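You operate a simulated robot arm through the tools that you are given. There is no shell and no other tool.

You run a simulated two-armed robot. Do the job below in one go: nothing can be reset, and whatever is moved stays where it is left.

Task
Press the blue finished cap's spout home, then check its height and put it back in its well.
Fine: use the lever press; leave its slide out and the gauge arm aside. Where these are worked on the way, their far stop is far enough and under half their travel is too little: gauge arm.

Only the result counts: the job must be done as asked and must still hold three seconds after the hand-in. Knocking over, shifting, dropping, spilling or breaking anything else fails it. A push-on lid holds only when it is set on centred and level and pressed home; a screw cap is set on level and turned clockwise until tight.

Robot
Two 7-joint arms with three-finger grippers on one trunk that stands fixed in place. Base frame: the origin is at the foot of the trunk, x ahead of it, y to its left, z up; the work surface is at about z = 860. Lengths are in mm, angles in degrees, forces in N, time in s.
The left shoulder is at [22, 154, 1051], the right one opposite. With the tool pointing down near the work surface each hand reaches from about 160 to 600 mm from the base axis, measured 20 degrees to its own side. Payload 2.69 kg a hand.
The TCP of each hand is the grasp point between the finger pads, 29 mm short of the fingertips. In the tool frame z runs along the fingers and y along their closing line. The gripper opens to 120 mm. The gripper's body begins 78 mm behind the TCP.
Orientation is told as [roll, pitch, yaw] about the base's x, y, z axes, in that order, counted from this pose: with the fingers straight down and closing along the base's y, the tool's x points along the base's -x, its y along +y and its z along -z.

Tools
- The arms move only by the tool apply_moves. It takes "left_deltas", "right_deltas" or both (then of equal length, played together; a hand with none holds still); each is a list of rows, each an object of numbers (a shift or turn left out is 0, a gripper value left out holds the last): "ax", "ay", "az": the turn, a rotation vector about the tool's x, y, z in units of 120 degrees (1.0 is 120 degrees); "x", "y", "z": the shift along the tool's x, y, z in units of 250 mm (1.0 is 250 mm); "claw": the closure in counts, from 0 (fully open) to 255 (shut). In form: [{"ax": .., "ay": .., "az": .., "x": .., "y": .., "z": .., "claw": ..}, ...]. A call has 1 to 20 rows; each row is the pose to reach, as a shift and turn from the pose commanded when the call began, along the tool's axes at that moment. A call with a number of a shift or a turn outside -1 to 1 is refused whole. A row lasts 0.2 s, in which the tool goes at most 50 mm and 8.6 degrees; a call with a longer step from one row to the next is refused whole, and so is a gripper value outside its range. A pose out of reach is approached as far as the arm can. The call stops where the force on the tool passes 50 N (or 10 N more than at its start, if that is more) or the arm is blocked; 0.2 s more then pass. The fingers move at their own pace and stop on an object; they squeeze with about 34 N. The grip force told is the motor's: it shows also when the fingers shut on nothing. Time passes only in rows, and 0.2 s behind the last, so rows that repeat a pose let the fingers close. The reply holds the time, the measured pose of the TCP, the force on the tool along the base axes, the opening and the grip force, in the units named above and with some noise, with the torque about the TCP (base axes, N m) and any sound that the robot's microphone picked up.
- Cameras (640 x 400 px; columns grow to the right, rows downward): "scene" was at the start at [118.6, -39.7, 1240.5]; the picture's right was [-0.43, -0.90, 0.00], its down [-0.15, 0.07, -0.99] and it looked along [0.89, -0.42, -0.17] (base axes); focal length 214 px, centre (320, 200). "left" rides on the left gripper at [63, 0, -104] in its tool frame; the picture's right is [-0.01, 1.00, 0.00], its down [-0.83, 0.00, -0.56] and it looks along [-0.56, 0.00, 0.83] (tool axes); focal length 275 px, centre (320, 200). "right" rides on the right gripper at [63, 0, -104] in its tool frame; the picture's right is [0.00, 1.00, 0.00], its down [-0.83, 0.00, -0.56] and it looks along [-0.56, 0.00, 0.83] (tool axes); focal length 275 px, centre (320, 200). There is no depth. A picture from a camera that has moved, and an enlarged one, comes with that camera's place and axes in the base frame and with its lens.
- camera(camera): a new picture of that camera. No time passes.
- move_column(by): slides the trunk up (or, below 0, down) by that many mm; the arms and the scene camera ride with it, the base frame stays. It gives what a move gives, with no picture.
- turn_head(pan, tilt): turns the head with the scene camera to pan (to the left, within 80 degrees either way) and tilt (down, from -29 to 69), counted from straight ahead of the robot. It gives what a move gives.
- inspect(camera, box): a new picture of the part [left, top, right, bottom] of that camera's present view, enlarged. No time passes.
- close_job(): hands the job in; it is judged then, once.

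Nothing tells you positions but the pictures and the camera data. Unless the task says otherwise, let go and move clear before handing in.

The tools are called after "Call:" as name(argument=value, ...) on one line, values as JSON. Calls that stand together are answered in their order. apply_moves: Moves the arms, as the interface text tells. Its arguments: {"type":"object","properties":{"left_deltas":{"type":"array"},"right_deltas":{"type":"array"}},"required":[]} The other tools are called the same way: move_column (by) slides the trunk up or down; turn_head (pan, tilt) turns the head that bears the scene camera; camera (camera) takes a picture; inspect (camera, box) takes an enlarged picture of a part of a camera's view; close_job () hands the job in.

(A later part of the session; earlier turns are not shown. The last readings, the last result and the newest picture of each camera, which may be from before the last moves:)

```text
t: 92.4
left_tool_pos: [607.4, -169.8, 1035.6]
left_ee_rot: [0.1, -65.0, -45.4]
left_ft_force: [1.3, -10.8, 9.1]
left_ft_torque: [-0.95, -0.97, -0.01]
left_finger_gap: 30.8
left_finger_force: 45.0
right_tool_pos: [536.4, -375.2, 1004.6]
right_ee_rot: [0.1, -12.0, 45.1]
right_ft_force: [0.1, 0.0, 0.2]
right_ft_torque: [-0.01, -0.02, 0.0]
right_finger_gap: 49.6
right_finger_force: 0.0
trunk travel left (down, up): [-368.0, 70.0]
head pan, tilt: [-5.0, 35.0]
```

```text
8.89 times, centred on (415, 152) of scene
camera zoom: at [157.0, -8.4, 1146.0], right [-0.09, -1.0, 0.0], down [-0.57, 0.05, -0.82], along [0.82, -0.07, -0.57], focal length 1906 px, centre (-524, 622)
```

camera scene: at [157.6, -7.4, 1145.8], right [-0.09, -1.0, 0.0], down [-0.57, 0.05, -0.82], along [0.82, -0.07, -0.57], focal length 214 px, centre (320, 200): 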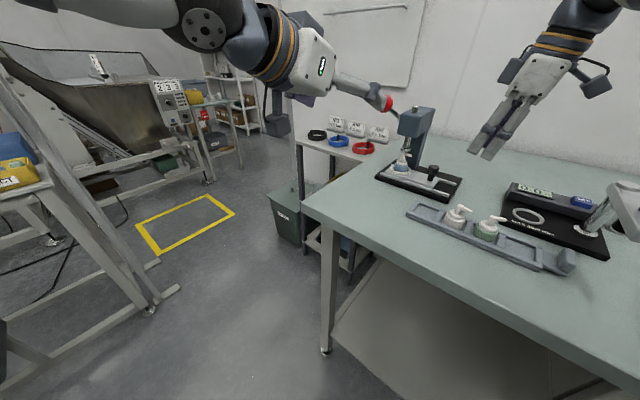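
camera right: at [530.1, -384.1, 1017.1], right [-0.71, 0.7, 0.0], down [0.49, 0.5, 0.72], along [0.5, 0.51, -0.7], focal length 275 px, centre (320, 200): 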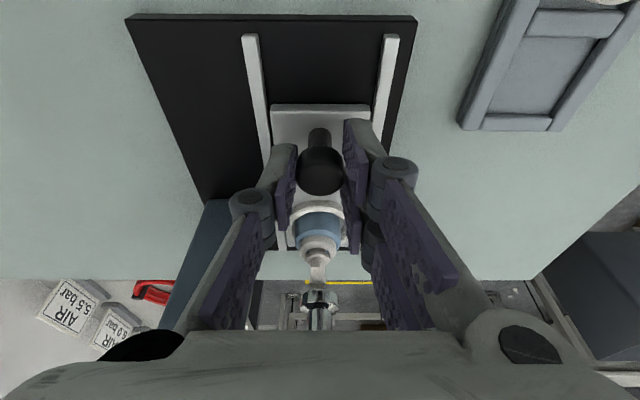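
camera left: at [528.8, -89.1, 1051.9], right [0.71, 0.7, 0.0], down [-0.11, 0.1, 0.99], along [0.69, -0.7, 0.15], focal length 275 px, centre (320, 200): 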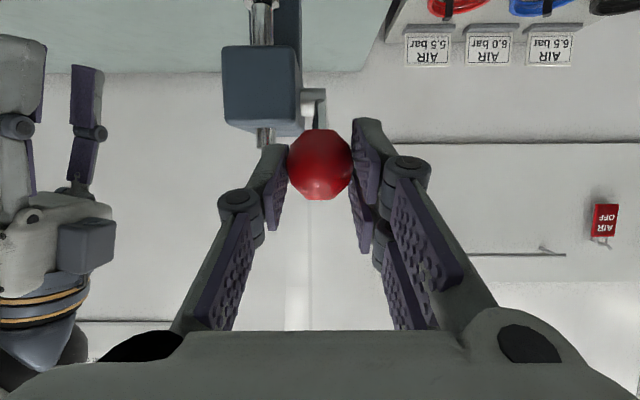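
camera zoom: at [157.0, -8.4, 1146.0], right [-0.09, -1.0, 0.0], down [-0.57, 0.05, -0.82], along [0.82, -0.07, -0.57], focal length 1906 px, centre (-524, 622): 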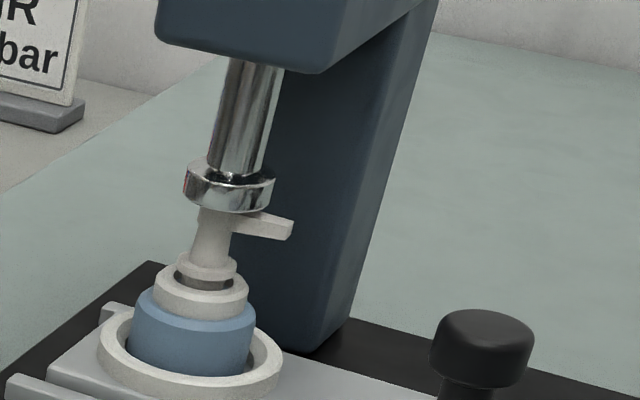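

Call:
apply_moves(left_deltas=[{"x": 0.019, "z": 0.0066}, {"x": 0.038, "z": 0.0133}, {"x": 0.038, "z": 0.0133}])

Call:
inspect(camera="scene", box=[395, 130, 435, 175])

```text
t: 93.2
left_tool_pos: [606.7, -169.3, 1025.5]
left_ee_rot: [0.1, -64.9, -45.4]
left_ft_force: [-6.6, -7.0, 11.7]
left_ft_torque: [-1.05, -0.92, -0.12]
left_finger_gap: 30.7
left_finger_force: 44.9
right_tool_pos: [537.1, -375.3, 1005.5]
right_ee_rot: [0.1, -12.1, 45.1]
right_ft_force: [0.4, 0.2, 0.3]
right_ft_torque: [-0.02, -0.01, -0.01]
right_finger_gap: 49.3
right_finger_force: 0.1
trunk travel left (down, up): [-368.0, 70.0]
head pan, tilt: [-5.0, 35.0]
```

```text
8.89 times, centred on (415, 152) of scene
camera zoom: at [155.9, -7.9, 1146.1], right [-0.09, -1.0, 0.0], down [-0.57, 0.05, -0.82], along [0.82, -0.07, -0.57], focal length 1906 px, centre (-524, 622)
```

zoom: 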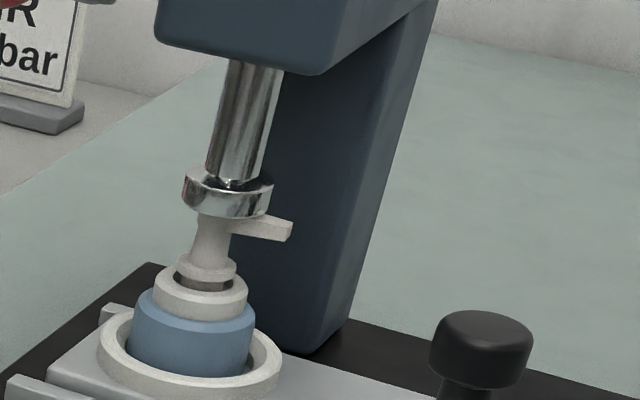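

Call:
apply_moves(left_deltas=[{"x": 0.018, "z": 0.0088}, {"x": 0.036, "z": 0.0175}, {"x": 0.036, "z": 0.0175}])

Call:
inspect(camera="scene", box=[395, 130, 435, 175])

```text
t: 94.0
left_tool_pos: [606.6, -167.6, 1017.3]
left_ee_rot: [0.2, -65.0, -45.4]
left_ft_force: [-6.1, -5.2, 11.5]
left_ft_torque: [-1.01, -0.88, -0.08]
left_finger_gap: 30.7
left_finger_force: 44.9
right_tool_pos: [535.6, -375.0, 1005.7]
right_ee_rot: [0.0, -12.0, 45.1]
right_ft_force: [-0.1, 1.3, -0.5]
right_ft_torque: [-0.01, -0.05, 0.01]
right_finger_gap: 49.3
right_finger_force: 0.0
trunk travel left (down, up): [-368.0, 70.0]
head pan, tilt: [-5.0, 35.0]
```

```text
8.89 times, centred on (415, 152) of scene
camera zoom: at [156.0, -7.6, 1146.1], right [-0.09, -1.0, 0.0], down [-0.57, 0.05, -0.82], along [0.82, -0.07, -0.57], focal length 1906 px, centre (-524, 622)
```

zoom: 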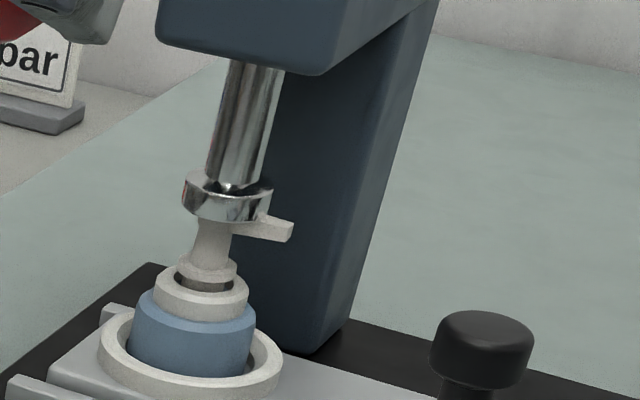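

Call:
apply_moves(left_deltas=[{"x": 0.0174, "z": 0.01}, {"x": 0.0347, "z": 0.0202}, {"x": 0.0347, "z": 0.0202}])

Call:
inspect(camera="scene", box=[395, 130, 435, 175])

Call:
camera(camera="left")

```text
t: 94.8
left_tool_pos: [607.0, -168.0, 1005.6]
left_ee_rot: [0.1, -65.0, -45.3]
left_ft_force: [-9.7, -2.7, 12.6]
left_ft_torque: [-1.02, -0.88, -0.15]
left_finger_gap: 30.9
left_finger_force: 44.7
right_tool_pos: [536.7, -374.6, 1006.2]
right_ee_rot: [-0.1, -12.0, 45.1]
right_ft_force: [-0.3, 0.0, 0.4]
right_ft_torque: [0.02, -0.02, -0.01]
right_finger_gap: 49.4
right_finger_force: 0.1
trunk travel left (down, up): [-368.0, 70.0]
head pan, tilt: [-5.0, 35.0]
```

```text
8.89 times, centred on (415, 152) of scene
camera zoom: at [155.5, -7.4, 1146.2], right [-0.09, -1.0, 0.0], down [-0.57, 0.05, -0.82], along [0.82, -0.07, -0.57], focal length 1906 px, centre (-524, 622)
```

zoom: 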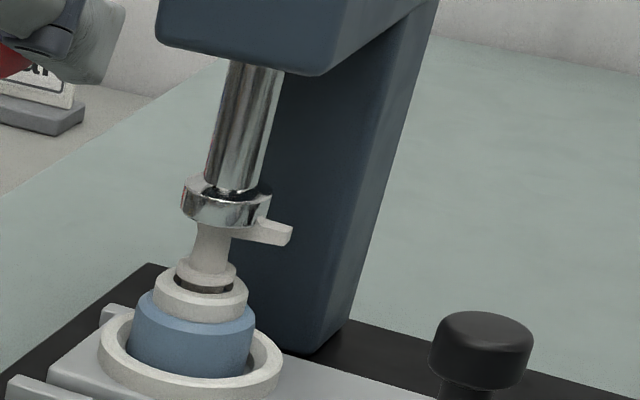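

```text
taken
camera left: at [520.3, -80.8, 993.4], right [0.71, 0.7, 0.01], down [-0.11, 0.1, 0.99], along [0.69, -0.7, 0.15], focal length 275 px, centre (320, 200)
```

left: 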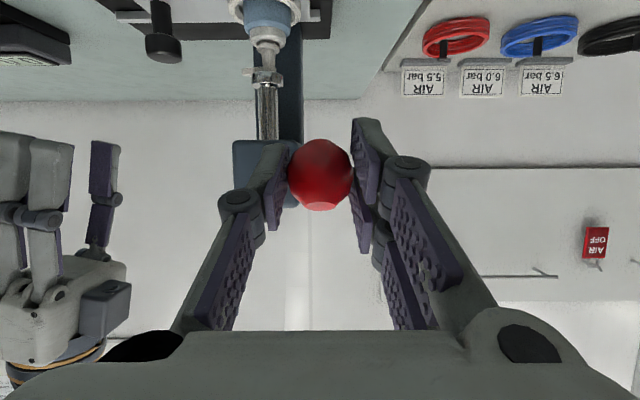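

Call:
apply_moves(left_deltas=[{"x": 0.0158, "z": 0.0122}, {"x": 0.0315, "z": 0.0244}, {"x": 0.0315, "z": 0.0244}])

Call:
inspect(camera="scene", box=[395, 130, 435, 175])

Call:
inspect(camera="left", box=[210, 0, 330, 140])

```text
t: 95.6
left_tool_pos: [607.9, -169.4, 996.1]
left_ee_rot: [0.1, -65.0, -45.2]
left_ft_force: [-12.8, -2.8, 11.2]
left_ft_torque: [-1.03, -0.75, -0.16]
left_finger_gap: 30.7
left_finger_force: 45.2
right_tool_pos: [535.3, -374.5, 1005.2]
right_ee_rot: [-0.1, -12.1, 45.0]
right_ft_force: [0.6, -0.6, 0.5]
right_ft_torque: [-0.02, 0.01, -0.01]
right_finger_gap: 49.5
right_finger_force: 0.1
trunk travel left (down, up): [-368.0, 70.0]
head pan, tilt: [-5.0, 35.0]
```

```text
8.89 times, centred on (415, 152) of scene
camera zoom: at [155.1, -7.3, 1146.2], right [-0.09, -1.0, 0.0], down [-0.57, 0.05, -0.82], along [0.82, -0.07, -0.57], focal length 1906 px, centre (-524, 622)
```

zoom: 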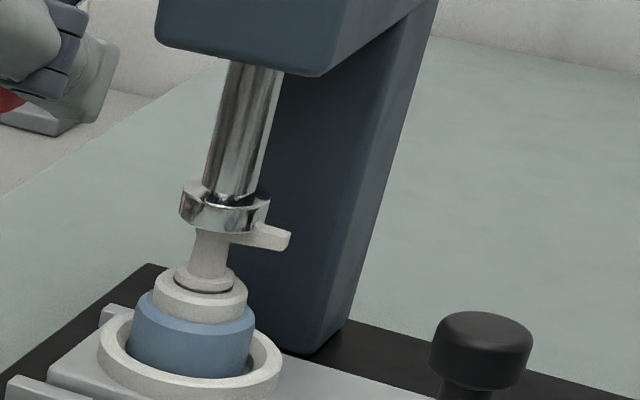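

```text
2.86 times, centred on (270, 70) of left
camera zoom: at [521.4, -81.9, 983.3], right [0.71, 0.7, 0.0], down [-0.11, 0.11, 0.99], along [0.69, -0.7, 0.15], focal length 786 px, centre (463, 571)
```

zoom: 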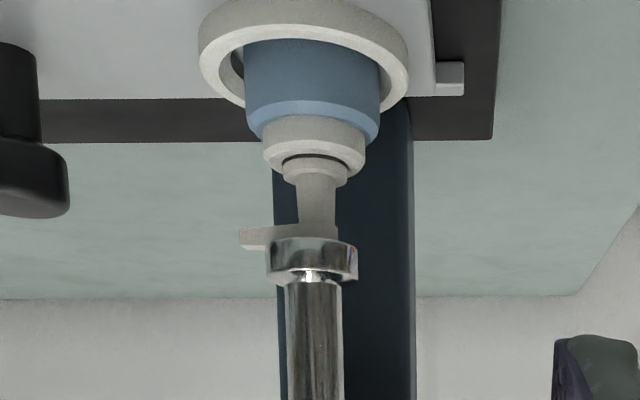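

The spout is moving down into the cap. I'll keep going until it seats firmly.

Call:
apply_moves(left_deltas=[{"x": 0.0123, "z": 0.0097}, {"x": 0.0245, "z": 0.0194}, {"x": 0.0245, "z": 0.0194}])

Call:
inspect(camera="left", box=[210, 0, 330, 140])

```text
t: 96.4
left_tool_pos: [610.1, -170.7, 988.3]
left_ee_rot: [0.3, -64.9, -45.4]
left_ft_force: [-16.6, 1.4, 10.9]
left_ft_torque: [-0.82, -0.8, -0.18]
left_finger_gap: 30.8
left_finger_force: 44.9
right_tool_pos: [535.0, -374.7, 1006.8]
right_ee_rot: [-0.2, -12.1, 45.1]
right_ft_force: [-0.7, -0.8, 0.1]
right_ft_torque: [0.02, 0.03, 0.0]
right_finger_gap: 49.1
right_finger_force: 0.1
trunk travel left (down, up): [-368.0, 70.0]
head pan, tilt: [-5.0, 35.0]
```

```text
2.86 times, centred on (270, 70) of left
camera zoom: at [522.8, -83.2, 975.4], right [0.71, 0.7, 0.01], down [-0.11, 0.1, 0.99], along [0.69, -0.7, 0.15], focal length 786 px, centre (463, 571)
```

zoom: 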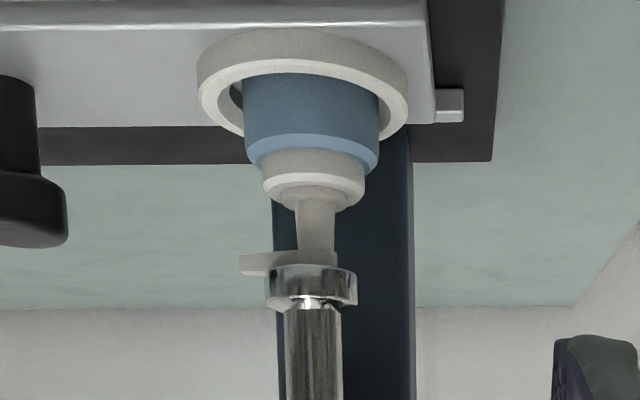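

Call:
apply_moves(left_deltas=[{"x": 0.009, "z": 0.0042}, {"x": 0.018, "z": 0.0085}, {"x": 0.018, "z": 0.0085}])

Call:
inspect(camera="left", box=[210, 0, 330, 140])

Call:
inspect(camera="scene", box=[395, 130, 435, 175])

```text
t: 97.2
left_tool_pos: [609.8, -172.2, 984.7]
left_ee_rot: [0.2, -65.1, -45.3]
left_ft_force: [-9.2, -2.7, 14.3]
left_ft_torque: [-1.04, -0.92, -0.13]
left_finger_gap: 30.8
left_finger_force: 45.2
right_tool_pos: [535.9, -375.0, 1006.2]
right_ee_rot: [0.0, -12.0, 45.1]
right_ft_force: [0.8, 0.8, -0.2]
right_ft_torque: [0.0, 0.0, 0.02]
right_finger_gap: 49.6
right_finger_force: 0.1
trunk travel left (down, up): [-368.0, 70.0]
head pan, tilt: [-5.0, 35.0]
```

```text
2.86 times, centred on (270, 70) of left
camera zoom: at [523.5, -84.0, 971.5], right [0.71, 0.7, 0.01], down [-0.11, 0.11, 0.99], along [0.69, -0.7, 0.15], focal length 786 px, centre (463, 571)
```

zoom: 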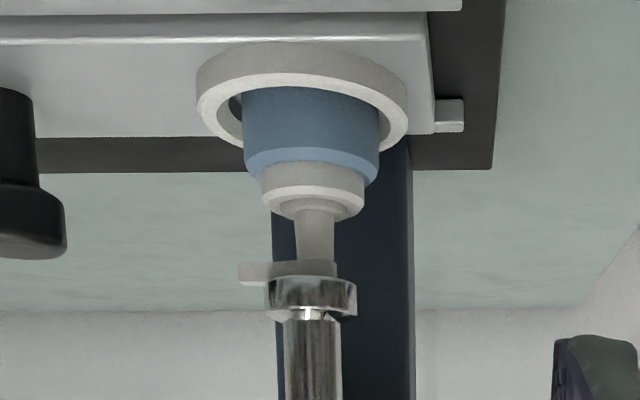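

```text
8.89 times, centred on (415, 152) of scene
camera zoom: at [155.5, -7.2, 1146.2], right [-0.09, -1.0, 0.0], down [-0.57, 0.05, -0.82], along [0.82, -0.07, -0.57], focal length 1906 px, centre (-524, 622)
```

zoom: 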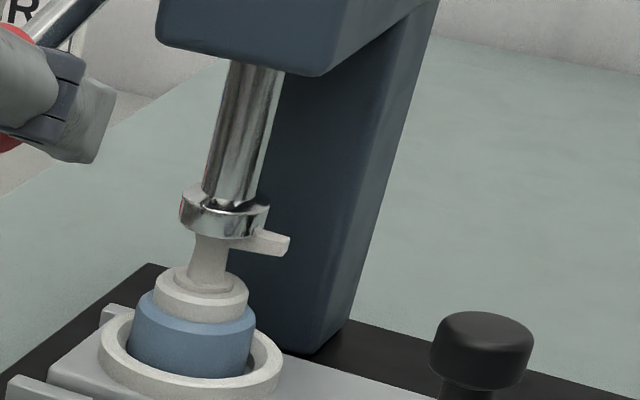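

Call:
apply_moves(left_deltas=[{"x": 0.011, "z": 0.0055}, {"x": 0.022, "z": 0.011}, {"x": 0.022, "z": 0.011}])

Call:
inspect(camera="scene", box=[395, 130, 435, 175])

```text
t: 98.0
left_tool_pos: [610.1, -171.6, 977.6]
left_ee_rot: [0.1, -65.2, -45.4]
left_ft_force: [2.1, -11.5, 17.8]
left_ft_torque: [-1.11, -1.01, -0.12]
left_finger_gap: 30.7
left_finger_force: 44.4
right_tool_pos: [535.3, -374.8, 1005.2]
right_ee_rot: [0.0, -12.0, 45.0]
right_ft_force: [0.2, -0.6, 0.9]
right_ft_torque: [-0.05, -0.02, 0.02]
right_finger_gap: 49.5
right_finger_force: 0.0
trunk travel left (down, up): [-368.0, 70.0]
head pan, tilt: [-5.0, 35.0]
```

```text
8.89 times, centred on (415, 152) of scene
camera zoom: at [156.4, -8.1, 1146.1], right [-0.09, -1.0, 0.0], down [-0.57, 0.05, -0.82], along [0.82, -0.07, -0.57], focal length 1906 px, centre (-524, 622)
```

zoom: 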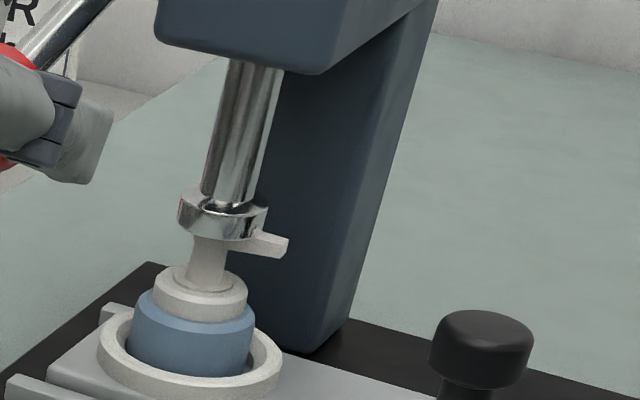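

Call:
apply_moves(left_deltas=[{"x": 0.0075, "z": 0.0123}, {"x": 0.015, "z": 0.0246}, {"x": 0.015, "z": 0.0246}])

Call:
inspect(camera="scene", box=[395, 130, 435, 175])

Call:
inspect(camera="left", box=[210, 0, 330, 140])

```text
t: 98.8
left_tool_pos: [611.6, -174.0, 970.1]
left_ee_rot: [0.2, -65.0, -45.4]
left_ft_force: [-4.5, -1.9, 13.6]
left_ft_torque: [-0.95, -0.98, -0.07]
left_finger_gap: 31.0
left_finger_force: 45.4
right_tool_pos: [535.7, -375.0, 1006.3]
right_ee_rot: [-0.1, -12.0, 45.1]
right_ft_force: [-0.7, 0.1, 0.2]
right_ft_torque: [-0.05, -0.04, -0.04]
right_finger_gap: 49.7
right_finger_force: 0.0
trunk travel left (down, up): [-368.0, 70.0]
head pan, tilt: [-5.0, 35.0]
```

```text
8.89 times, centred on (415, 152) of scene
camera zoom: at [156.0, -7.2, 1146.1], right [-0.09, -1.0, 0.0], down [-0.57, 0.05, -0.82], along [0.82, -0.07, -0.57], focal length 1906 px, centre (-524, 622)
```

zoom: 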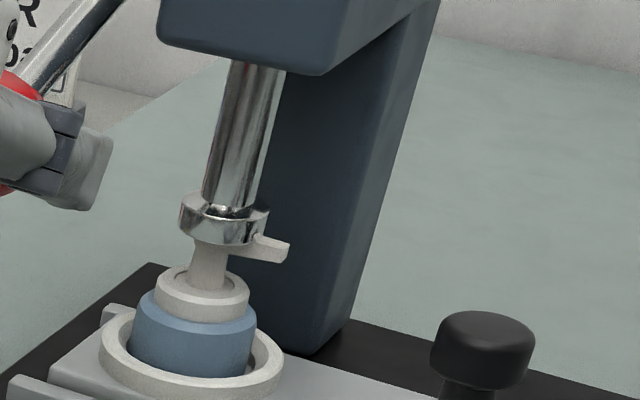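

```text
2.86 times, centred on (270, 70) of left
camera zoom: at [526.2, -86.7, 957.7], right [0.71, 0.7, 0.01], down [-0.11, 0.1, 0.99], along [0.69, -0.7, 0.15], focal length 786 px, centre (463, 571)
```

zoom: 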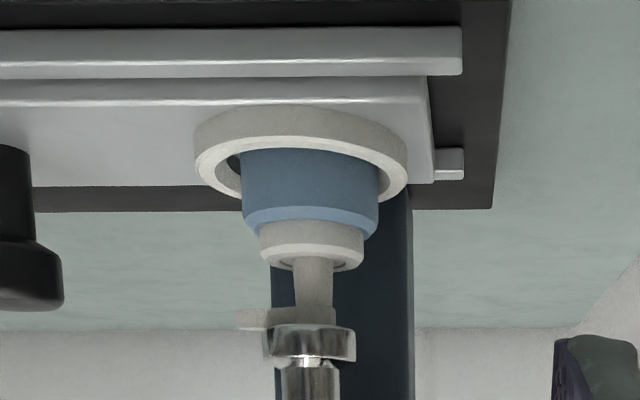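

Call:
apply_moves(left_deltas=[{"x": 0.0075, "z": 0.01}, {"x": 0.0149, "z": 0.02}, {"x": 0.0149, "z": 0.02}])

Call:
inspect(camera="scene", box=[395, 130, 435, 175])

```text
t: 99.6
left_tool_pos: [613.3, -175.2, 968.5]
left_ee_rot: [0.2, -65.2, -45.4]
left_ft_force: [-20.8, 14.1, 25.8]
left_ft_torque: [-0.43, -0.3, -0.01]
left_finger_gap: 30.9
left_finger_force: 45.0
right_tool_pos: [534.4, -372.6, 1008.0]
right_ee_rot: [-0.2, -12.1, 45.0]
right_ft_force: [0.3, 0.6, -0.7]
right_ft_torque: [0.02, -0.02, 0.0]
right_finger_gap: 49.3
right_finger_force: 0.1
trunk travel left (down, up): [-368.0, 70.0]
head pan, tilt: [-5.0, 35.0]
```

```text
8.89 times, centred on (415, 152) of scene
camera zoom: at [153.2, -5.2, 1146.7], right [-0.09, -1.0, 0.0], down [-0.57, 0.05, -0.82], along [0.82, -0.07, -0.57], focal length 1906 px, centre (-524, 622)
```

zoom: 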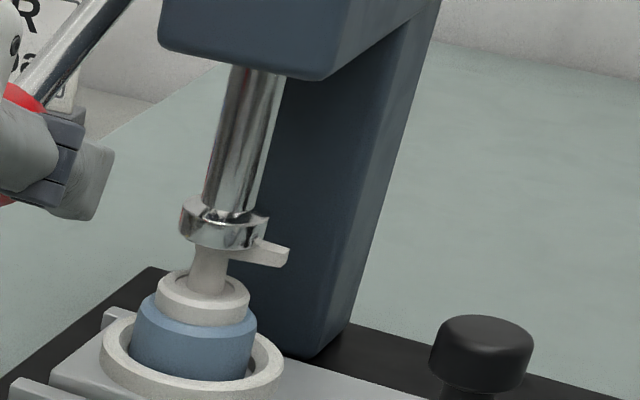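

Force has risen to about 36 N and motion has stopped, so the spout is seated. One small extra push, then I'll bring the lever back up.

Call:
apply_moves(left_deltas=[{"x": 0.0064, "z": 0.004}, {"x": 0.0064, "z": 0.004}, {"x": 0.0064, "z": 0.004}])

Call:
inspect(camera="left", box=[210, 0, 330, 140])

```text
t: 100.4
left_tool_pos: [613.6, -174.7, 967.9]
left_ee_rot: [0.4, -65.4, -45.5]
left_ft_force: [-20.8, 14.9, 31.3]
left_ft_torque: [-0.24, -0.25, -0.08]
left_finger_gap: 30.8
left_finger_force: 45.1
right_tool_pos: [533.3, -372.5, 1008.6]
right_ee_rot: [-0.2, -12.1, 45.1]
right_ft_force: [-0.3, -0.4, -0.1]
right_ft_torque: [-0.02, -0.02, -0.02]
right_finger_gap: 49.5
right_finger_force: 0.1
trunk travel left (down, up): [-368.0, 70.0]
head pan, tilt: [-5.0, 35.0]
```

```text
2.86 times, centred on (270, 70) of left
camera zoom: at [527.0, -87.5, 954.4], right [0.71, 0.7, 0.01], down [-0.12, 0.11, 0.99], along [0.69, -0.7, 0.16], focal length 786 px, centre (463, 571)
```

zoom: 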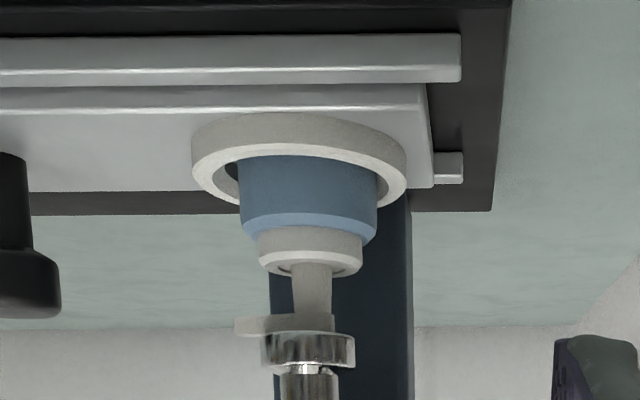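

Call:
apply_moves(left_deltas=[{"x": -0.0064, "z": -0.004}, {"x": -0.0213, "z": -0.024}, {"x": -0.0363, "z": -0.0486}, {"x": -0.0583, "z": -0.0596}, {"x": -0.0763, "z": -0.0681}, {"x": -0.1008, "z": -0.0875}, {"x": -0.1323, "z": -0.1119}, {"x": -0.167, "z": -0.1321}, {"x": -0.203, "z": -0.1496}, {"x": -0.241, "z": -0.1629}, {"x": -0.2877, "z": -0.1745}, {"x": -0.3275, "z": -0.1772}, {"x": -0.3629, "z": -0.1772}, {"x": -0.3629, "z": -0.1772}])

Call:
inspect(camera="scene", box=[370, 90, 460, 180])

Call:
camera(camera="left")

```text
t: 103.4
left_tool_pos: [614.9, -175.7, 1062.2]
left_ee_rot: [-0.1, -64.6, -45.2]
left_ft_force: [-17.5, -4.5, -16.9]
left_ft_torque: [0.44, 0.49, -0.27]
left_finger_gap: 31.1
left_finger_force: 45.0
right_tool_pos: [538.6, -374.4, 1004.9]
right_ee_rot: [0.0, -12.0, 45.1]
right_ft_force: [0.2, 0.1, 0.5]
right_ft_torque: [0.0, 0.01, 0.03]
right_finger_gap: 49.5
right_finger_force: 0.0
trunk travel left (down, up): [-368.0, 70.0]
head pan, tilt: [-5.0, 35.0]
```

```text
4.44 times, centred on (415, 135) of scene
camera zoom: at [156.9, -8.3, 1145.8], right [-0.09, -1.0, 0.0], down [-0.57, 0.05, -0.82], along [0.82, -0.07, -0.57], focal length 953 px, centre (-102, 489)
```

zoom: 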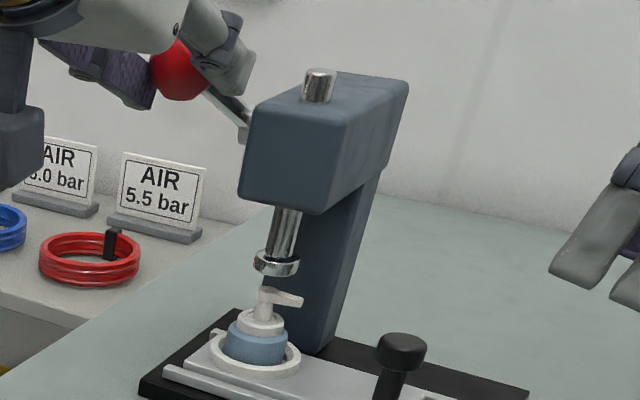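

```text
taken
camera left: at [528.4, -88.5, 1049.8], right [0.71, 0.7, 0.0], down [-0.1, 0.1, 0.99], along [0.69, -0.71, 0.15], focal length 275 px, centre (320, 200)
```

left: 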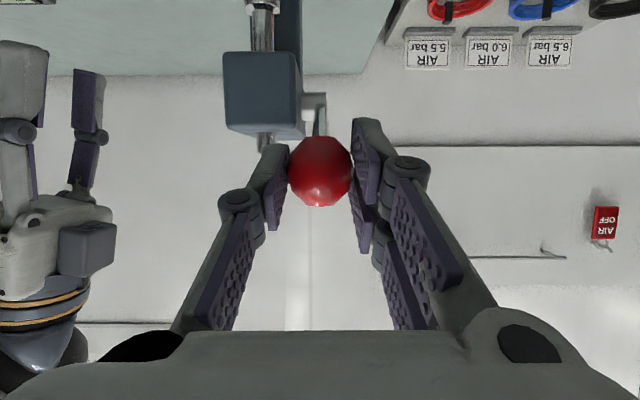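

The ram is back up, and the spout now looks seated like the other caps. Releasing the lever and withdrawing the left hand.

Call:
apply_moves(left_deltas=[{"x": 0.008, "claw": 200}, {"x": 0.008, "claw": 150}, {"x": 0.008, "claw": 120}, {"x": 0.008, "claw": 110}])

Call:
apply_moves(left_deltas=[{"z": -0.12}, {"z": -0.28}, {"z": -0.44}, {"z": -0.6}, {"z": -0.76}, {"z": -0.9}])

Call:
camera(camera="scene")

Call:
inspect(camera="scene", box=[370, 90, 460, 180])

```text
t: 104.4
left_tool_pos: [616.0, -174.5, 1062.6]
left_ee_rot: [0.0, -64.8, -45.2]
left_ft_force: [0.7, -0.3, -0.4]
left_ft_torque: [-0.02, 0.0, 0.01]
left_finger_gap: 67.7
left_finger_force: 0.1
right_tool_pos: [537.3, -375.8, 1005.0]
right_ee_rot: [0.2, -11.9, 45.1]
right_ft_force: [0.7, -0.1, 1.0]
right_ft_torque: [-0.01, -0.04, -0.01]
right_finger_gap: 49.3
right_finger_force: 0.0
trunk travel left (down, up): [-368.0, 70.0]
head pan, tilt: [-5.0, 35.0]
```

```text
t: 105.8
left_tool_pos: [471.4, -29.4, 1158.1]
left_ee_rot: [0.1, -65.0, -45.3]
left_ft_force: [-0.6, -0.2, 0.3]
left_ft_torque: [0.05, 0.02, -0.01]
left_finger_gap: 68.2
left_finger_force: 0.1
right_tool_pos: [537.1, -375.3, 1005.9]
right_ee_rot: [0.0, -12.0, 45.2]
right_ft_force: [1.2, 0.7, 0.3]
right_ft_torque: [-0.01, 0.0, 0.0]
right_finger_gap: 49.3
right_finger_force: 0.1
trunk travel left (down, up): [-368.0, 70.0]
head pan, tilt: [-5.0, 35.0]
```

```text
taken
camera scene: at [157.4, -7.1, 1145.9], right [-0.09, -1.0, 0.0], down [-0.57, 0.05, -0.82], along [0.82, -0.07, -0.57], focal length 214 px, centre (320, 200)
```

scene: 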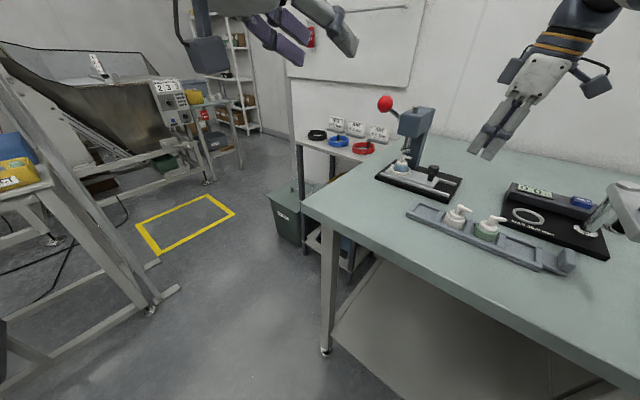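

```text
4.44 times, centred on (415, 135) of scene
camera zoom: at [157.4, -7.1, 1145.9], right [-0.09, -1.0, 0.0], down [-0.57, 0.05, -0.82], along [0.82, -0.07, -0.57], focal length 953 px, centre (-102, 489)
```

zoom: 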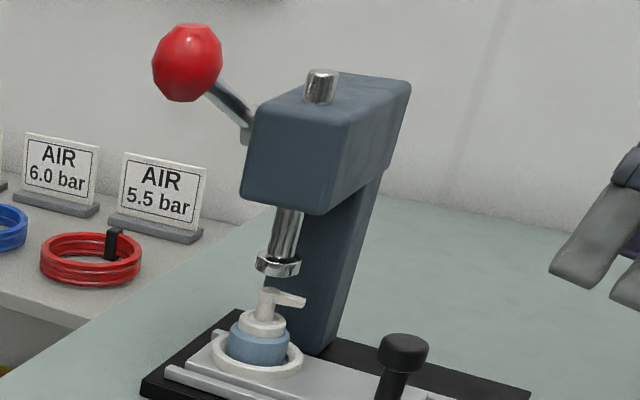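

Call:
camera(camera="right")

Call:
inspect(camera="right", box=[250, 60, 390, 200])

```text
taken
camera right: at [479.7, -434.0, 1093.9], right [-0.71, 0.7, 0.0], down [0.49, 0.5, 0.72], along [0.5, 0.51, -0.7], focal length 275 px, centre (320, 200)
```

right: 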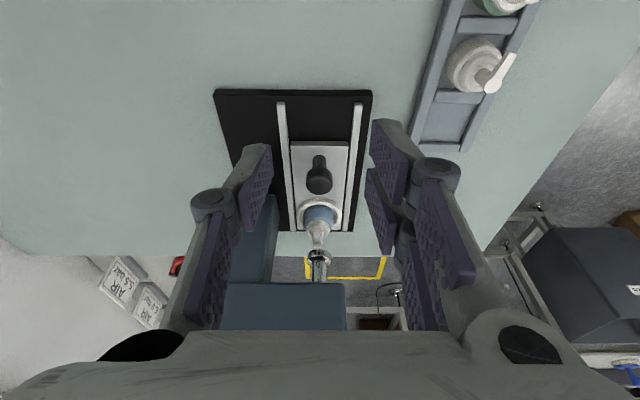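

```text
2.86 times, centred on (320, 130) of right
camera zoom: at [479.7, -434.0, 1093.9], right [-0.71, 0.7, 0.0], down [0.49, 0.5, 0.72], along [0.5, 0.51, -0.7], focal length 786 px, centre (320, 400)
```

zoom: 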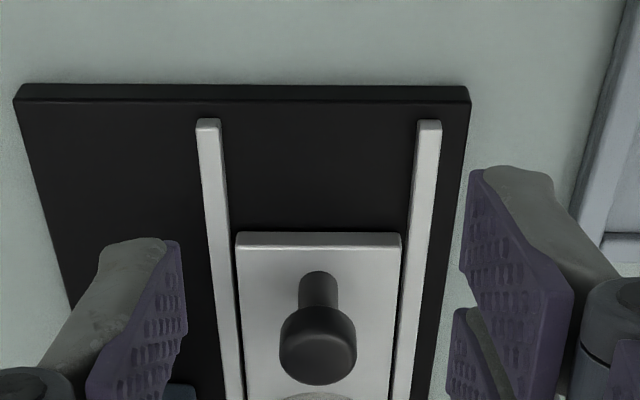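

Call:
apply_moves(right_deltas=[{"x": -0.08, "z": 0.06}, {"x": -0.16, "z": 0.12}, {"x": -0.24, "z": 0.2}, {"x": -0.24, "z": 0.28}, {"x": -0.24, "z": 0.36}, {"x": -0.24, "z": 0.36}])

Call:
camera(camera="right")

Call:
inspect(camera="scene", box=[380, 110, 480, 200])

```text
t: 107.2
left_tool_pos: [472.0, -28.1, 1157.8]
left_ee_rot: [0.0, -64.9, -45.3]
left_ft_force: [-0.5, 0.0, -0.6]
left_ft_torque: [-0.02, 0.03, 0.03]
left_finger_gap: 68.3
left_finger_force: 0.1
right_tool_pos: [591.9, -319.8, 929.0]
right_ee_rot: [0.0, -12.1, 45.1]
right_ft_force: [0.1, -0.2, -0.2]
right_ft_torque: [0.0, 0.01, 0.01]
right_finger_gap: 49.6
right_finger_force: 0.1
trunk travel left (down, up): [-368.0, 70.0]
head pan, tilt: [-5.0, 35.0]
```

```text
taken
camera right: at [533.8, -379.2, 1017.8], right [-0.71, 0.7, 0.0], down [0.49, 0.5, 0.72], along [0.5, 0.51, -0.7], focal length 275 px, centre (320, 200)
```

right: 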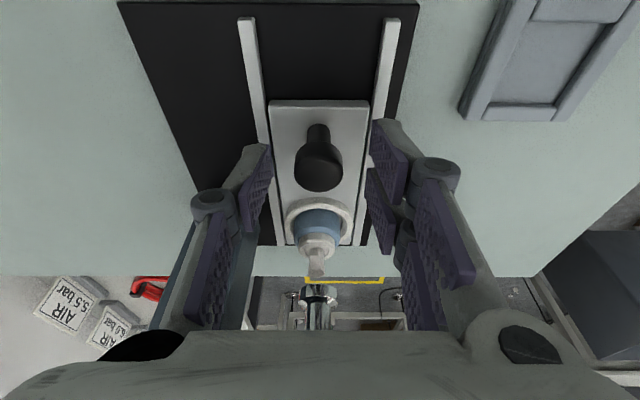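

```text
4.44 times, centred on (430, 155) of scene
camera zoom: at [157.5, -7.3, 1145.9], right [-0.09, -1.0, 0.0], down [-0.57, 0.05, -0.82], along [0.82, -0.07, -0.57], focal length 953 px, centre (-169, 400)
```

zoom: 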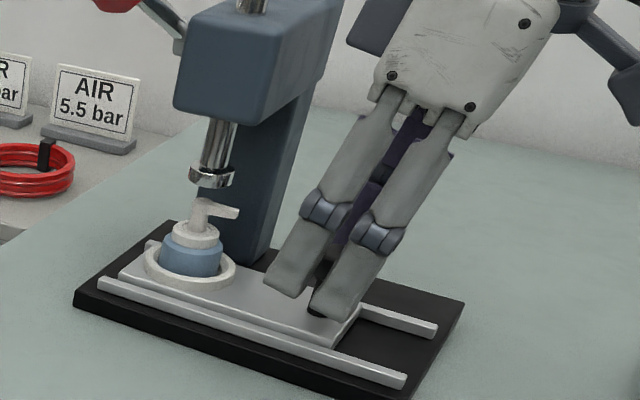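

Grip the slide knob again and pull the slide out to its stop.

Call:
apply_moves(right_deltas=[{"claw": 190}, {"claw": 215}, {"claw": 255}, {"claw": 255}])

Call:
apply_moves(right_deltas=[{"x": 0.03, "z": -0.0064}, {"x": 0.06, "z": -0.0128}, {"x": 0.09, "z": -0.0191}, {"x": 0.12, "z": -0.0255}, {"x": 0.15, "z": -0.0319}, {"x": 0.18, "z": -0.0383}, {"x": 0.21, "z": -0.0447}, {"x": 0.24, "z": -0.051}, {"x": 0.27, "z": -0.0574}, {"x": 0.3, "z": -0.0638}, {"x": 0.3, "z": -0.0638}])

Call:
camera(camera="right")

Call:
inspect(camera="scene", box=[380, 110, 480, 200])

```text
t: 108.2
left_tool_pos: [472.0, -29.6, 1158.8]
left_ee_rot: [0.0, -64.8, -45.3]
left_ft_force: [0.3, -0.2, -0.2]
left_ft_torque: [-0.04, -0.01, -0.01]
left_finger_gap: 68.5
left_finger_force: 0.1
right_tool_pos: [591.9, -319.2, 929.3]
right_ee_rot: [0.1, -12.0, 45.1]
right_ft_force: [2.2, -4.1, 0.5]
right_ft_torque: [-0.15, -0.08, -0.14]
right_finger_gap: 22.5
right_finger_force: 44.9
trunk travel left (down, up): [-368.0, 70.0]
head pan, tilt: [-5.0, 35.0]
```

```text
t: 110.6
left_tool_pos: [472.3, -29.9, 1158.2]
left_ee_rot: [0.1, -64.9, -45.3]
left_ft_force: [0.8, -1.0, 0.4]
left_ft_torque: [0.02, 0.01, 0.02]
left_finger_gap: 68.2
left_finger_force: 0.1
right_tool_pos: [538.2, -375.7, 928.8]
right_ee_rot: [0.0, -12.1, 45.0]
right_ft_force: [4.8, -6.8, 6.4]
right_ft_torque: [-0.07, -0.2, -0.13]
right_finger_gap: 22.7
right_finger_force: 45.0
trunk travel left (down, up): [-368.0, 70.0]
head pan, tilt: [-5.0, 35.0]
```

```text
taken
camera right: at [479.4, -434.5, 1017.7], right [-0.71, 0.7, 0.0], down [0.49, 0.5, 0.72], along [0.5, 0.51, -0.7], focal length 275 px, centre (320, 200)
```

right: 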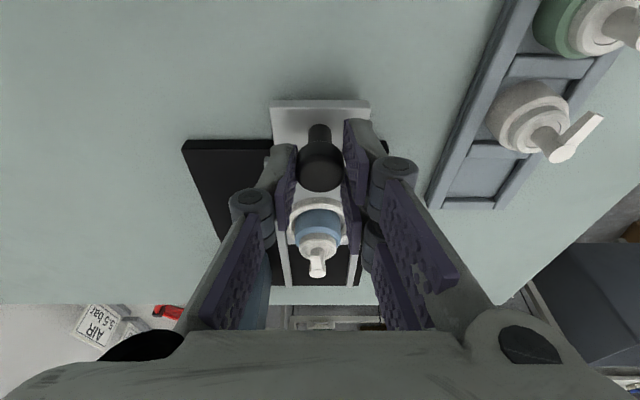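

```text
4.44 times, centred on (430, 155) of scene
camera zoom: at [157.7, -7.8, 1145.9], right [-0.09, -1.0, 0.0], down [-0.57, 0.05, -0.82], along [0.82, -0.07, -0.57], focal length 953 px, centre (-169, 400)
```

zoom: 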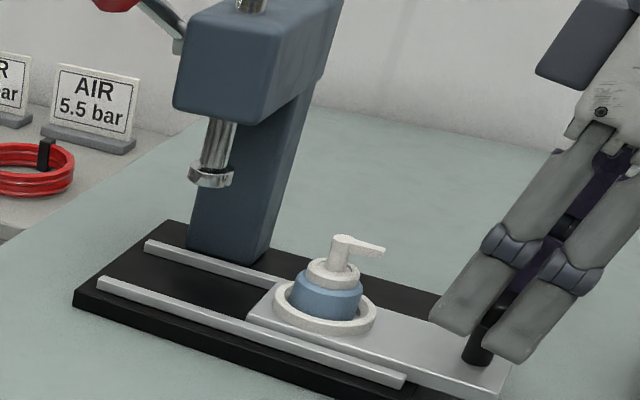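

Call:
apply_moves(right_deltas=[{"x": 0.016, "z": -0.005}, {"x": 0.03, "z": -0.008}, {"x": 0.036, "z": -0.0097}, {"x": 0.036, "z": -0.0097}])

```text
t: 111.6
left_tool_pos: [472.7, -29.8, 1158.0]
left_ee_rot: [0.0, -65.0, -45.2]
left_ft_force: [0.7, 0.4, 0.2]
left_ft_torque: [-0.01, 0.03, -0.01]
left_finger_gap: 68.2
left_finger_force: 0.1
right_tool_pos: [532.1, -380.4, 929.2]
right_ee_rot: [0.1, -11.9, 45.0]
right_ft_force: [7.9, -0.2, 1.8]
right_ft_torque: [-0.02, -0.3, -0.04]
right_finger_gap: 22.6
right_finger_force: 44.9
trunk travel left (down, up): [-368.0, 70.0]
head pan, tilt: [-5.0, 35.0]
```

Call:
apply_moves(right_deltas=[{"x": 0.008, "z": -0.0017}, {"x": 0.012, "z": -0.0025}, {"x": 0.012, "z": -0.0025}])

Call:
camera(camera="right")

```text
t: 112.4
left_tool_pos: [475.1, -28.4, 1156.2]
left_ee_rot: [-0.4, -64.7, -44.9]
left_ft_force: [0.6, 0.9, -0.9]
left_ft_torque: [-0.01, 0.02, -0.03]
left_finger_gap: 68.4
left_finger_force: 0.0
right_tool_pos: [531.4, -380.2, 928.5]
right_ee_rot: [0.2, -12.0, 45.0]
right_ft_force: [21.1, 15.3, -6.1]
right_ft_torque: [0.49, -0.84, 0.0]
right_finger_gap: 22.6
right_finger_force: 45.2
trunk travel left (down, up): [-368.0, 70.0]
head pan, tilt: [-5.0, 35.0]
```

```text
taken
camera right: at [474.2, -440.3, 1017.7], right [-0.71, 0.7, 0.0], down [0.49, 0.5, 0.72], along [0.5, 0.51, -0.7], focal length 275 px, centre (320, 200)
```

right: 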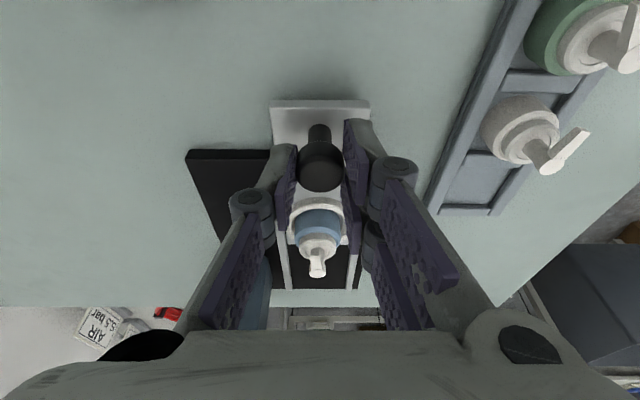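

Call:
apply_moves(right_deltas=[{"x": -0.008, "claw": 255}, {"x": -0.008, "claw": 200}, {"x": -0.008, "claw": 170}, {"x": -0.008, "claw": 150}, {"x": -0.008, "claw": 150}])

Call:
apply_moves(right_deltas=[{"z": -0.08}, {"z": -0.16}, {"z": -0.24}, {"z": -0.28}])

Call:
camera(camera="right")

Call:
inspect(camera="right", box=[240, 60, 380, 220])

Call:
inspect(camera="scene", box=[380, 120, 480, 210])

```text
t: 113.6
left_tool_pos: [471.8, -29.5, 1158.2]
left_ee_rot: [0.0, -64.9, -45.3]
left_ft_force: [0.4, 1.1, -0.2]
left_ft_torque: [0.03, 0.0, 0.01]
left_finger_gap: 68.4
left_finger_force: 0.1
right_tool_pos: [530.5, -381.3, 929.9]
right_ee_rot: [0.0, -12.0, 45.1]
right_ft_force: [-0.5, 0.4, 0.8]
right_ft_torque: [0.0, 0.02, 0.0]
right_finger_gap: 49.8
right_finger_force: 0.0
trunk travel left (down, up): [-368.0, 70.0]
head pan, tilt: [-5.0, 35.0]
```

```text
t: 114.6
left_tool_pos: [472.3, -30.8, 1157.9]
left_ee_rot: [0.0, -64.9, -45.1]
left_ft_force: [0.9, -0.1, 0.5]
left_ft_torque: [0.01, -0.04, 0.02]
left_finger_gap: 68.4
left_finger_force: 0.1
right_tool_pos: [521.2, -391.1, 999.6]
right_ee_rot: [0.1, -12.1, 45.1]
right_ft_force: [-0.5, 0.4, 0.3]
right_ft_torque: [-0.02, 0.01, 0.01]
right_finger_gap: 49.4
right_finger_force: 0.0
trunk travel left (down, up): [-368.0, 70.0]
head pan, tilt: [-5.0, 35.0]
```

```text
taken
camera right: at [463.0, -451.6, 1087.2], right [-0.71, 0.7, 0.0], down [0.49, 0.5, 0.72], along [0.5, 0.51, -0.7], focal length 275 px, centre (320, 200)
```

right: 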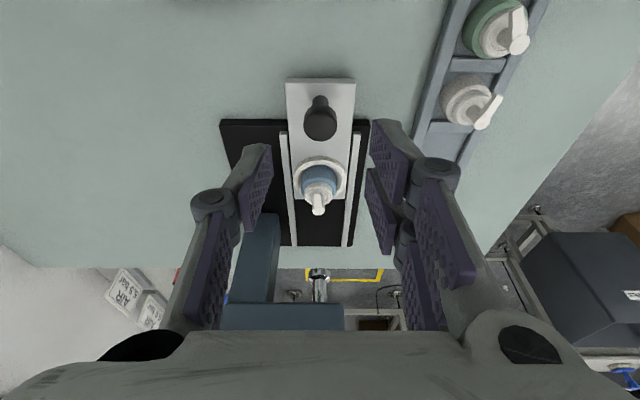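

```text
2.50 times, centred on (310, 140) of right
camera zoom: at [463.0, -451.6, 1087.2], right [-0.71, 0.7, 0.0], down [0.49, 0.5, 0.72], along [0.5, 0.51, -0.7], focal length 688 px, centre (345, 350)
```

zoom: 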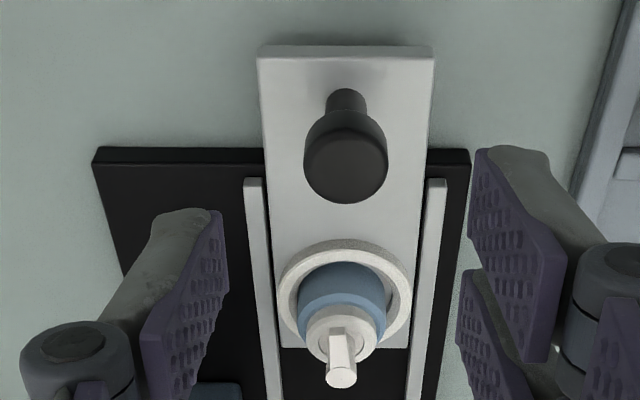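

```text
4.44 times, centred on (430, 165) of scene
camera zoom: at [157.6, -7.4, 1145.8], right [-0.09, -1.0, 0.0], down [-0.57, 0.05, -0.82], along [0.82, -0.07, -0.57], focal length 953 px, centre (-169, 356)
```

zoom: 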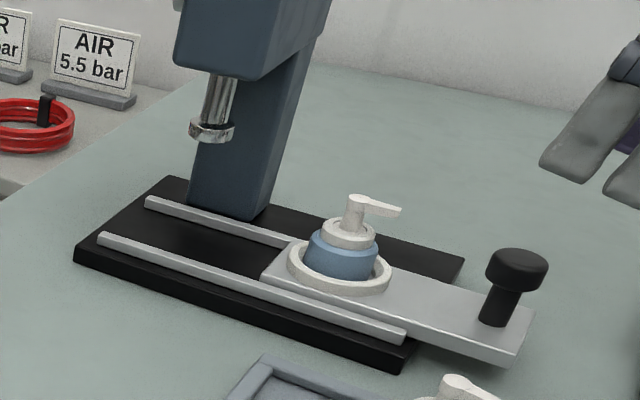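

The slide is out and the cap's spout is seated. Next I'll pick the cap from the nest with the same pose I used to place it.

Call:
apply_moves(right_deltas=[{"ay": 0.0675}, {"ay": 0.0675}])

Call:
apply_moves(right_deltas=[{"ax": 0.0038, "az": 0.0554}, {"ax": 0.0075, "az": 0.1109}, {"ax": 0.0113, "az": 0.1663}])

Call:
apply_moves(right_deltas=[{"x": -0.11, "y": 0.063, "z": 0.03}, {"x": -0.22, "y": 0.1265, "z": 0.1}, {"x": -0.22, "y": 0.1265, "z": 0.154}, {"x": -0.22, "y": 0.1265, "z": 0.154}])

Call:
camera(camera="right")

```text
t: 115.2
left_tool_pos: [472.2, -30.4, 1158.0]
left_ee_rot: [0.0, -64.9, -45.3]
left_ft_force: [0.7, 0.4, -0.1]
left_ft_torque: [0.01, -0.03, 0.01]
left_finger_gap: 68.2
left_finger_force: 0.0
right_tool_pos: [520.8, -392.0, 997.8]
right_ee_rot: [0.0, -3.7, 45.1]
right_ft_force: [0.1, -1.0, 0.1]
right_ft_torque: [-0.01, 0.0, 0.03]
right_finger_gap: 49.6
right_finger_force: 0.0
trunk travel left (down, up): [-368.0, 70.0]
head pan, tilt: [-5.0, 35.0]
```

```text
t: 116.0
left_tool_pos: [472.2, -29.5, 1158.7]
left_ee_rot: [0.0, -64.9, -45.2]
left_ft_force: [-0.5, 0.3, 0.1]
left_ft_torque: [-0.02, -0.01, 0.01]
left_finger_gap: 68.2
left_finger_force: 0.1
right_tool_pos: [520.6, -392.0, 998.2]
right_ee_rot: [0.0, -3.9, 24.9]
right_ft_force: [-0.1, -0.2, 0.0]
right_ft_torque: [-0.01, 0.0, 0.02]
right_finger_gap: 49.5
right_finger_force: 0.0
trunk travel left (down, up): [-368.0, 70.0]
head pan, tilt: [-5.0, 35.0]
```

```text
t: 117.0
left_tool_pos: [472.2, -29.1, 1158.5]
left_ee_rot: [0.0, -64.9, -45.2]
left_ft_force: [-0.7, -0.1, -0.7]
left_ft_torque: [0.02, -0.01, 0.02]
left_finger_gap: 68.1
left_finger_force: 0.0
right_tool_pos: [559.1, -337.9, 961.4]
right_ee_rot: [0.0, -3.8, 25.2]
right_ft_force: [0.3, 0.8, 0.6]
right_ft_torque: [-0.03, 0.0, 0.02]
right_finger_gap: 49.4
right_finger_force: 0.0
trunk travel left (down, up): [-368.0, 70.0]
head pan, tilt: [-5.0, 35.0]
```

```text
taken
camera right: at [496.4, -368.4, 1062.0], right [-0.43, 0.9, 0.0], down [0.72, 0.34, 0.61], along [0.55, 0.26, -0.79], focal length 275 px, centre (320, 200)
```

right: 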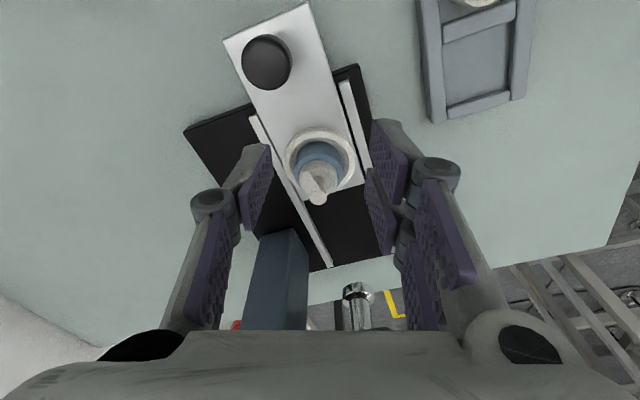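

Call:
apply_moves(right_deltas=[{"x": -0.037, "z": 0.053}, {"x": -0.073, "z": 0.105}, {"x": -0.073, "z": 0.105}])

Call:
inspect(camera="right", box=[230, 80, 410, 230])

```text
t: 117.8
left_tool_pos: [471.6, -30.3, 1157.8]
left_ee_rot: [0.0, -64.9, -45.4]
left_ft_force: [0.6, -0.2, -0.7]
left_ft_torque: [0.0, 0.01, 0.0]
left_finger_gap: 68.1
left_finger_force: 0.1
right_tool_pos: [576.8, -329.9, 937.9]
right_ee_rot: [-0.1, -3.9, 25.1]
right_ft_force: [0.3, 0.8, 0.2]
right_ft_torque: [0.01, 0.02, -0.01]
right_finger_gap: 49.5
right_finger_force: 0.1
trunk travel left (down, up): [-368.0, 70.0]
head pan, tilt: [-5.0, 35.0]
```

```text
2.67 times, centred on (320, 155) of right
camera zoom: at [514.7, -360.6, 1037.1], right [-0.43, 0.9, 0.0], down [0.72, 0.34, 0.61], along [0.55, 0.26, -0.79], focal length 734 px, centre (320, 320)
```

zoom: 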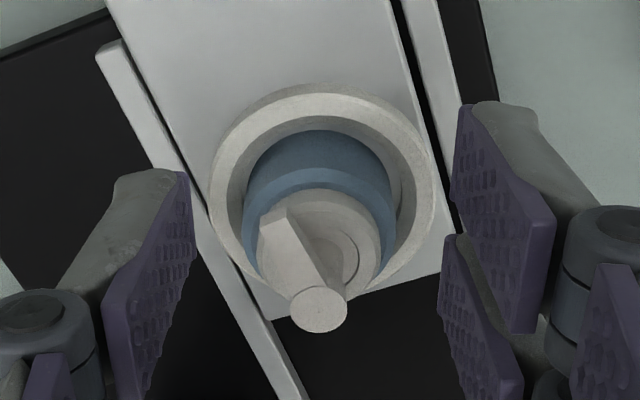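

Call:
apply_moves(right_deltas=[{"x": -0.03, "z": 0.035}, {"x": -0.0473, "z": 0.07}, {"x": -0.0473, "z": 0.07}])

Call:
inspect(camera="right", box=[230, 80, 410, 230])

Call:
inspect(camera="scene", box=[400, 140, 470, 200])

```text
t: 118.6
left_tool_pos: [471.5, -29.9, 1158.8]
left_ee_rot: [0.0, -64.9, -45.2]
left_ft_force: [0.2, -0.3, 0.3]
left_ft_torque: [0.01, -0.02, -0.02]
left_finger_gap: 68.6
left_finger_force: 0.1
right_tool_pos: [587.1, -323.7, 922.4]
right_ee_rot: [0.0, -4.0, 25.1]
right_ft_force: [0.7, 1.0, -0.3]
right_ft_torque: [0.01, -0.02, -0.03]
right_finger_gap: 49.6
right_finger_force: 0.1
trunk travel left (down, up): [-368.0, 70.0]
head pan, tilt: [-5.0, 35.0]
```

```text
2.67 times, centred on (320, 155) of right
camera zoom: at [525.8, -354.5, 1021.5], right [-0.43, 0.9, 0.0], down [0.72, 0.34, 0.61], along [0.55, 0.26, -0.79], focal length 734 px, centre (320, 320)
```

zoom: 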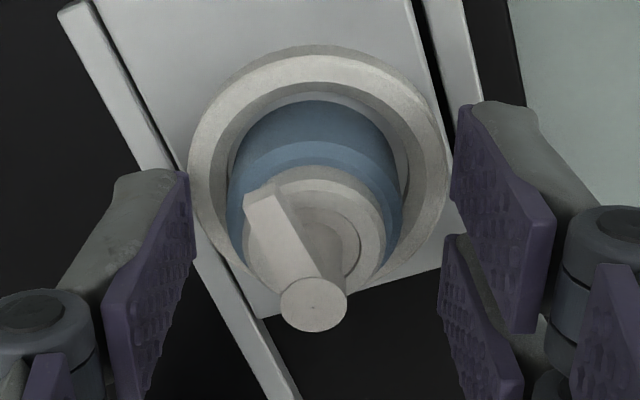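

```text
6.67 times, centred on (435, 170) of scene
camera zoom: at [157.6, -7.4, 1145.9], right [-0.09, -1.0, 0.0], down [-0.57, 0.05, -0.82], along [0.82, -0.07, -0.57], focal length 1430 px, centre (-447, 400)
```

zoom: 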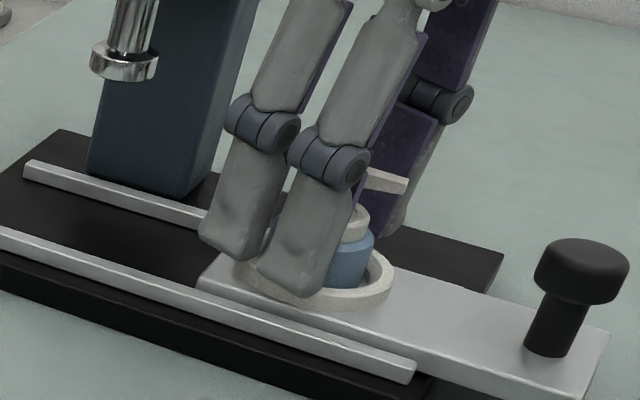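

Call:
apply_moves(right_deltas=[{"x": -0.004, "y": -0.003}, {"x": -0.004, "y": -0.003, "claw": 175}, {"x": -0.004, "y": -0.003, "claw": 188}, {"x": -0.004, "y": -0.003, "claw": 200}, {"x": -0.004, "y": -0.003, "claw": 255}, {"x": -0.004, "y": -0.003, "claw": 255}])

Call:
inspect(camera="right", box=[230, 80, 410, 230])

```text
t: 120.0
left_tool_pos: [472.2, -30.0, 1159.7]
left_ee_rot: [0.0, -64.9, -45.2]
left_ft_force: [0.4, 0.0, 0.2]
left_ft_torque: [0.0, -0.01, 0.0]
left_finger_gap: 68.5
left_finger_force: 0.0
right_tool_pos: [589.5, -325.1, 924.0]
right_ee_rot: [-0.1, -3.9, 25.1]
right_ft_force: [-1.4, 0.5, 0.0]
right_ft_torque: [0.01, -0.01, -0.02]
right_finger_gap: 31.7
right_finger_force: 10.5
trunk travel left (down, up): [-368.0, 70.0]
head pan, tilt: [-5.0, 35.0]
```

```text
2.67 times, centred on (320, 155) of right
camera zoom: at [527.5, -355.4, 1021.7], right [-0.43, 0.9, 0.0], down [0.72, 0.34, 0.61], along [0.55, 0.26, -0.79], focal length 734 px, centre (320, 320)
```

zoom: 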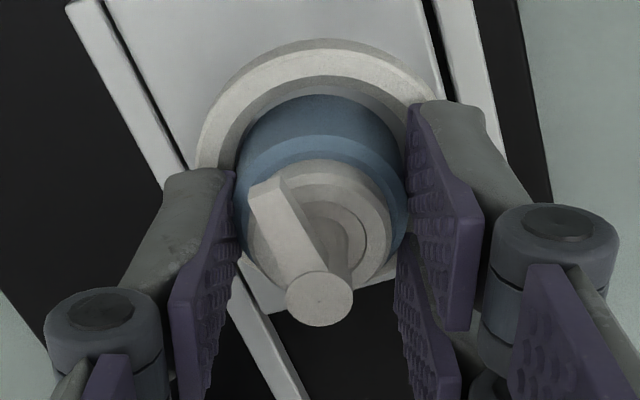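

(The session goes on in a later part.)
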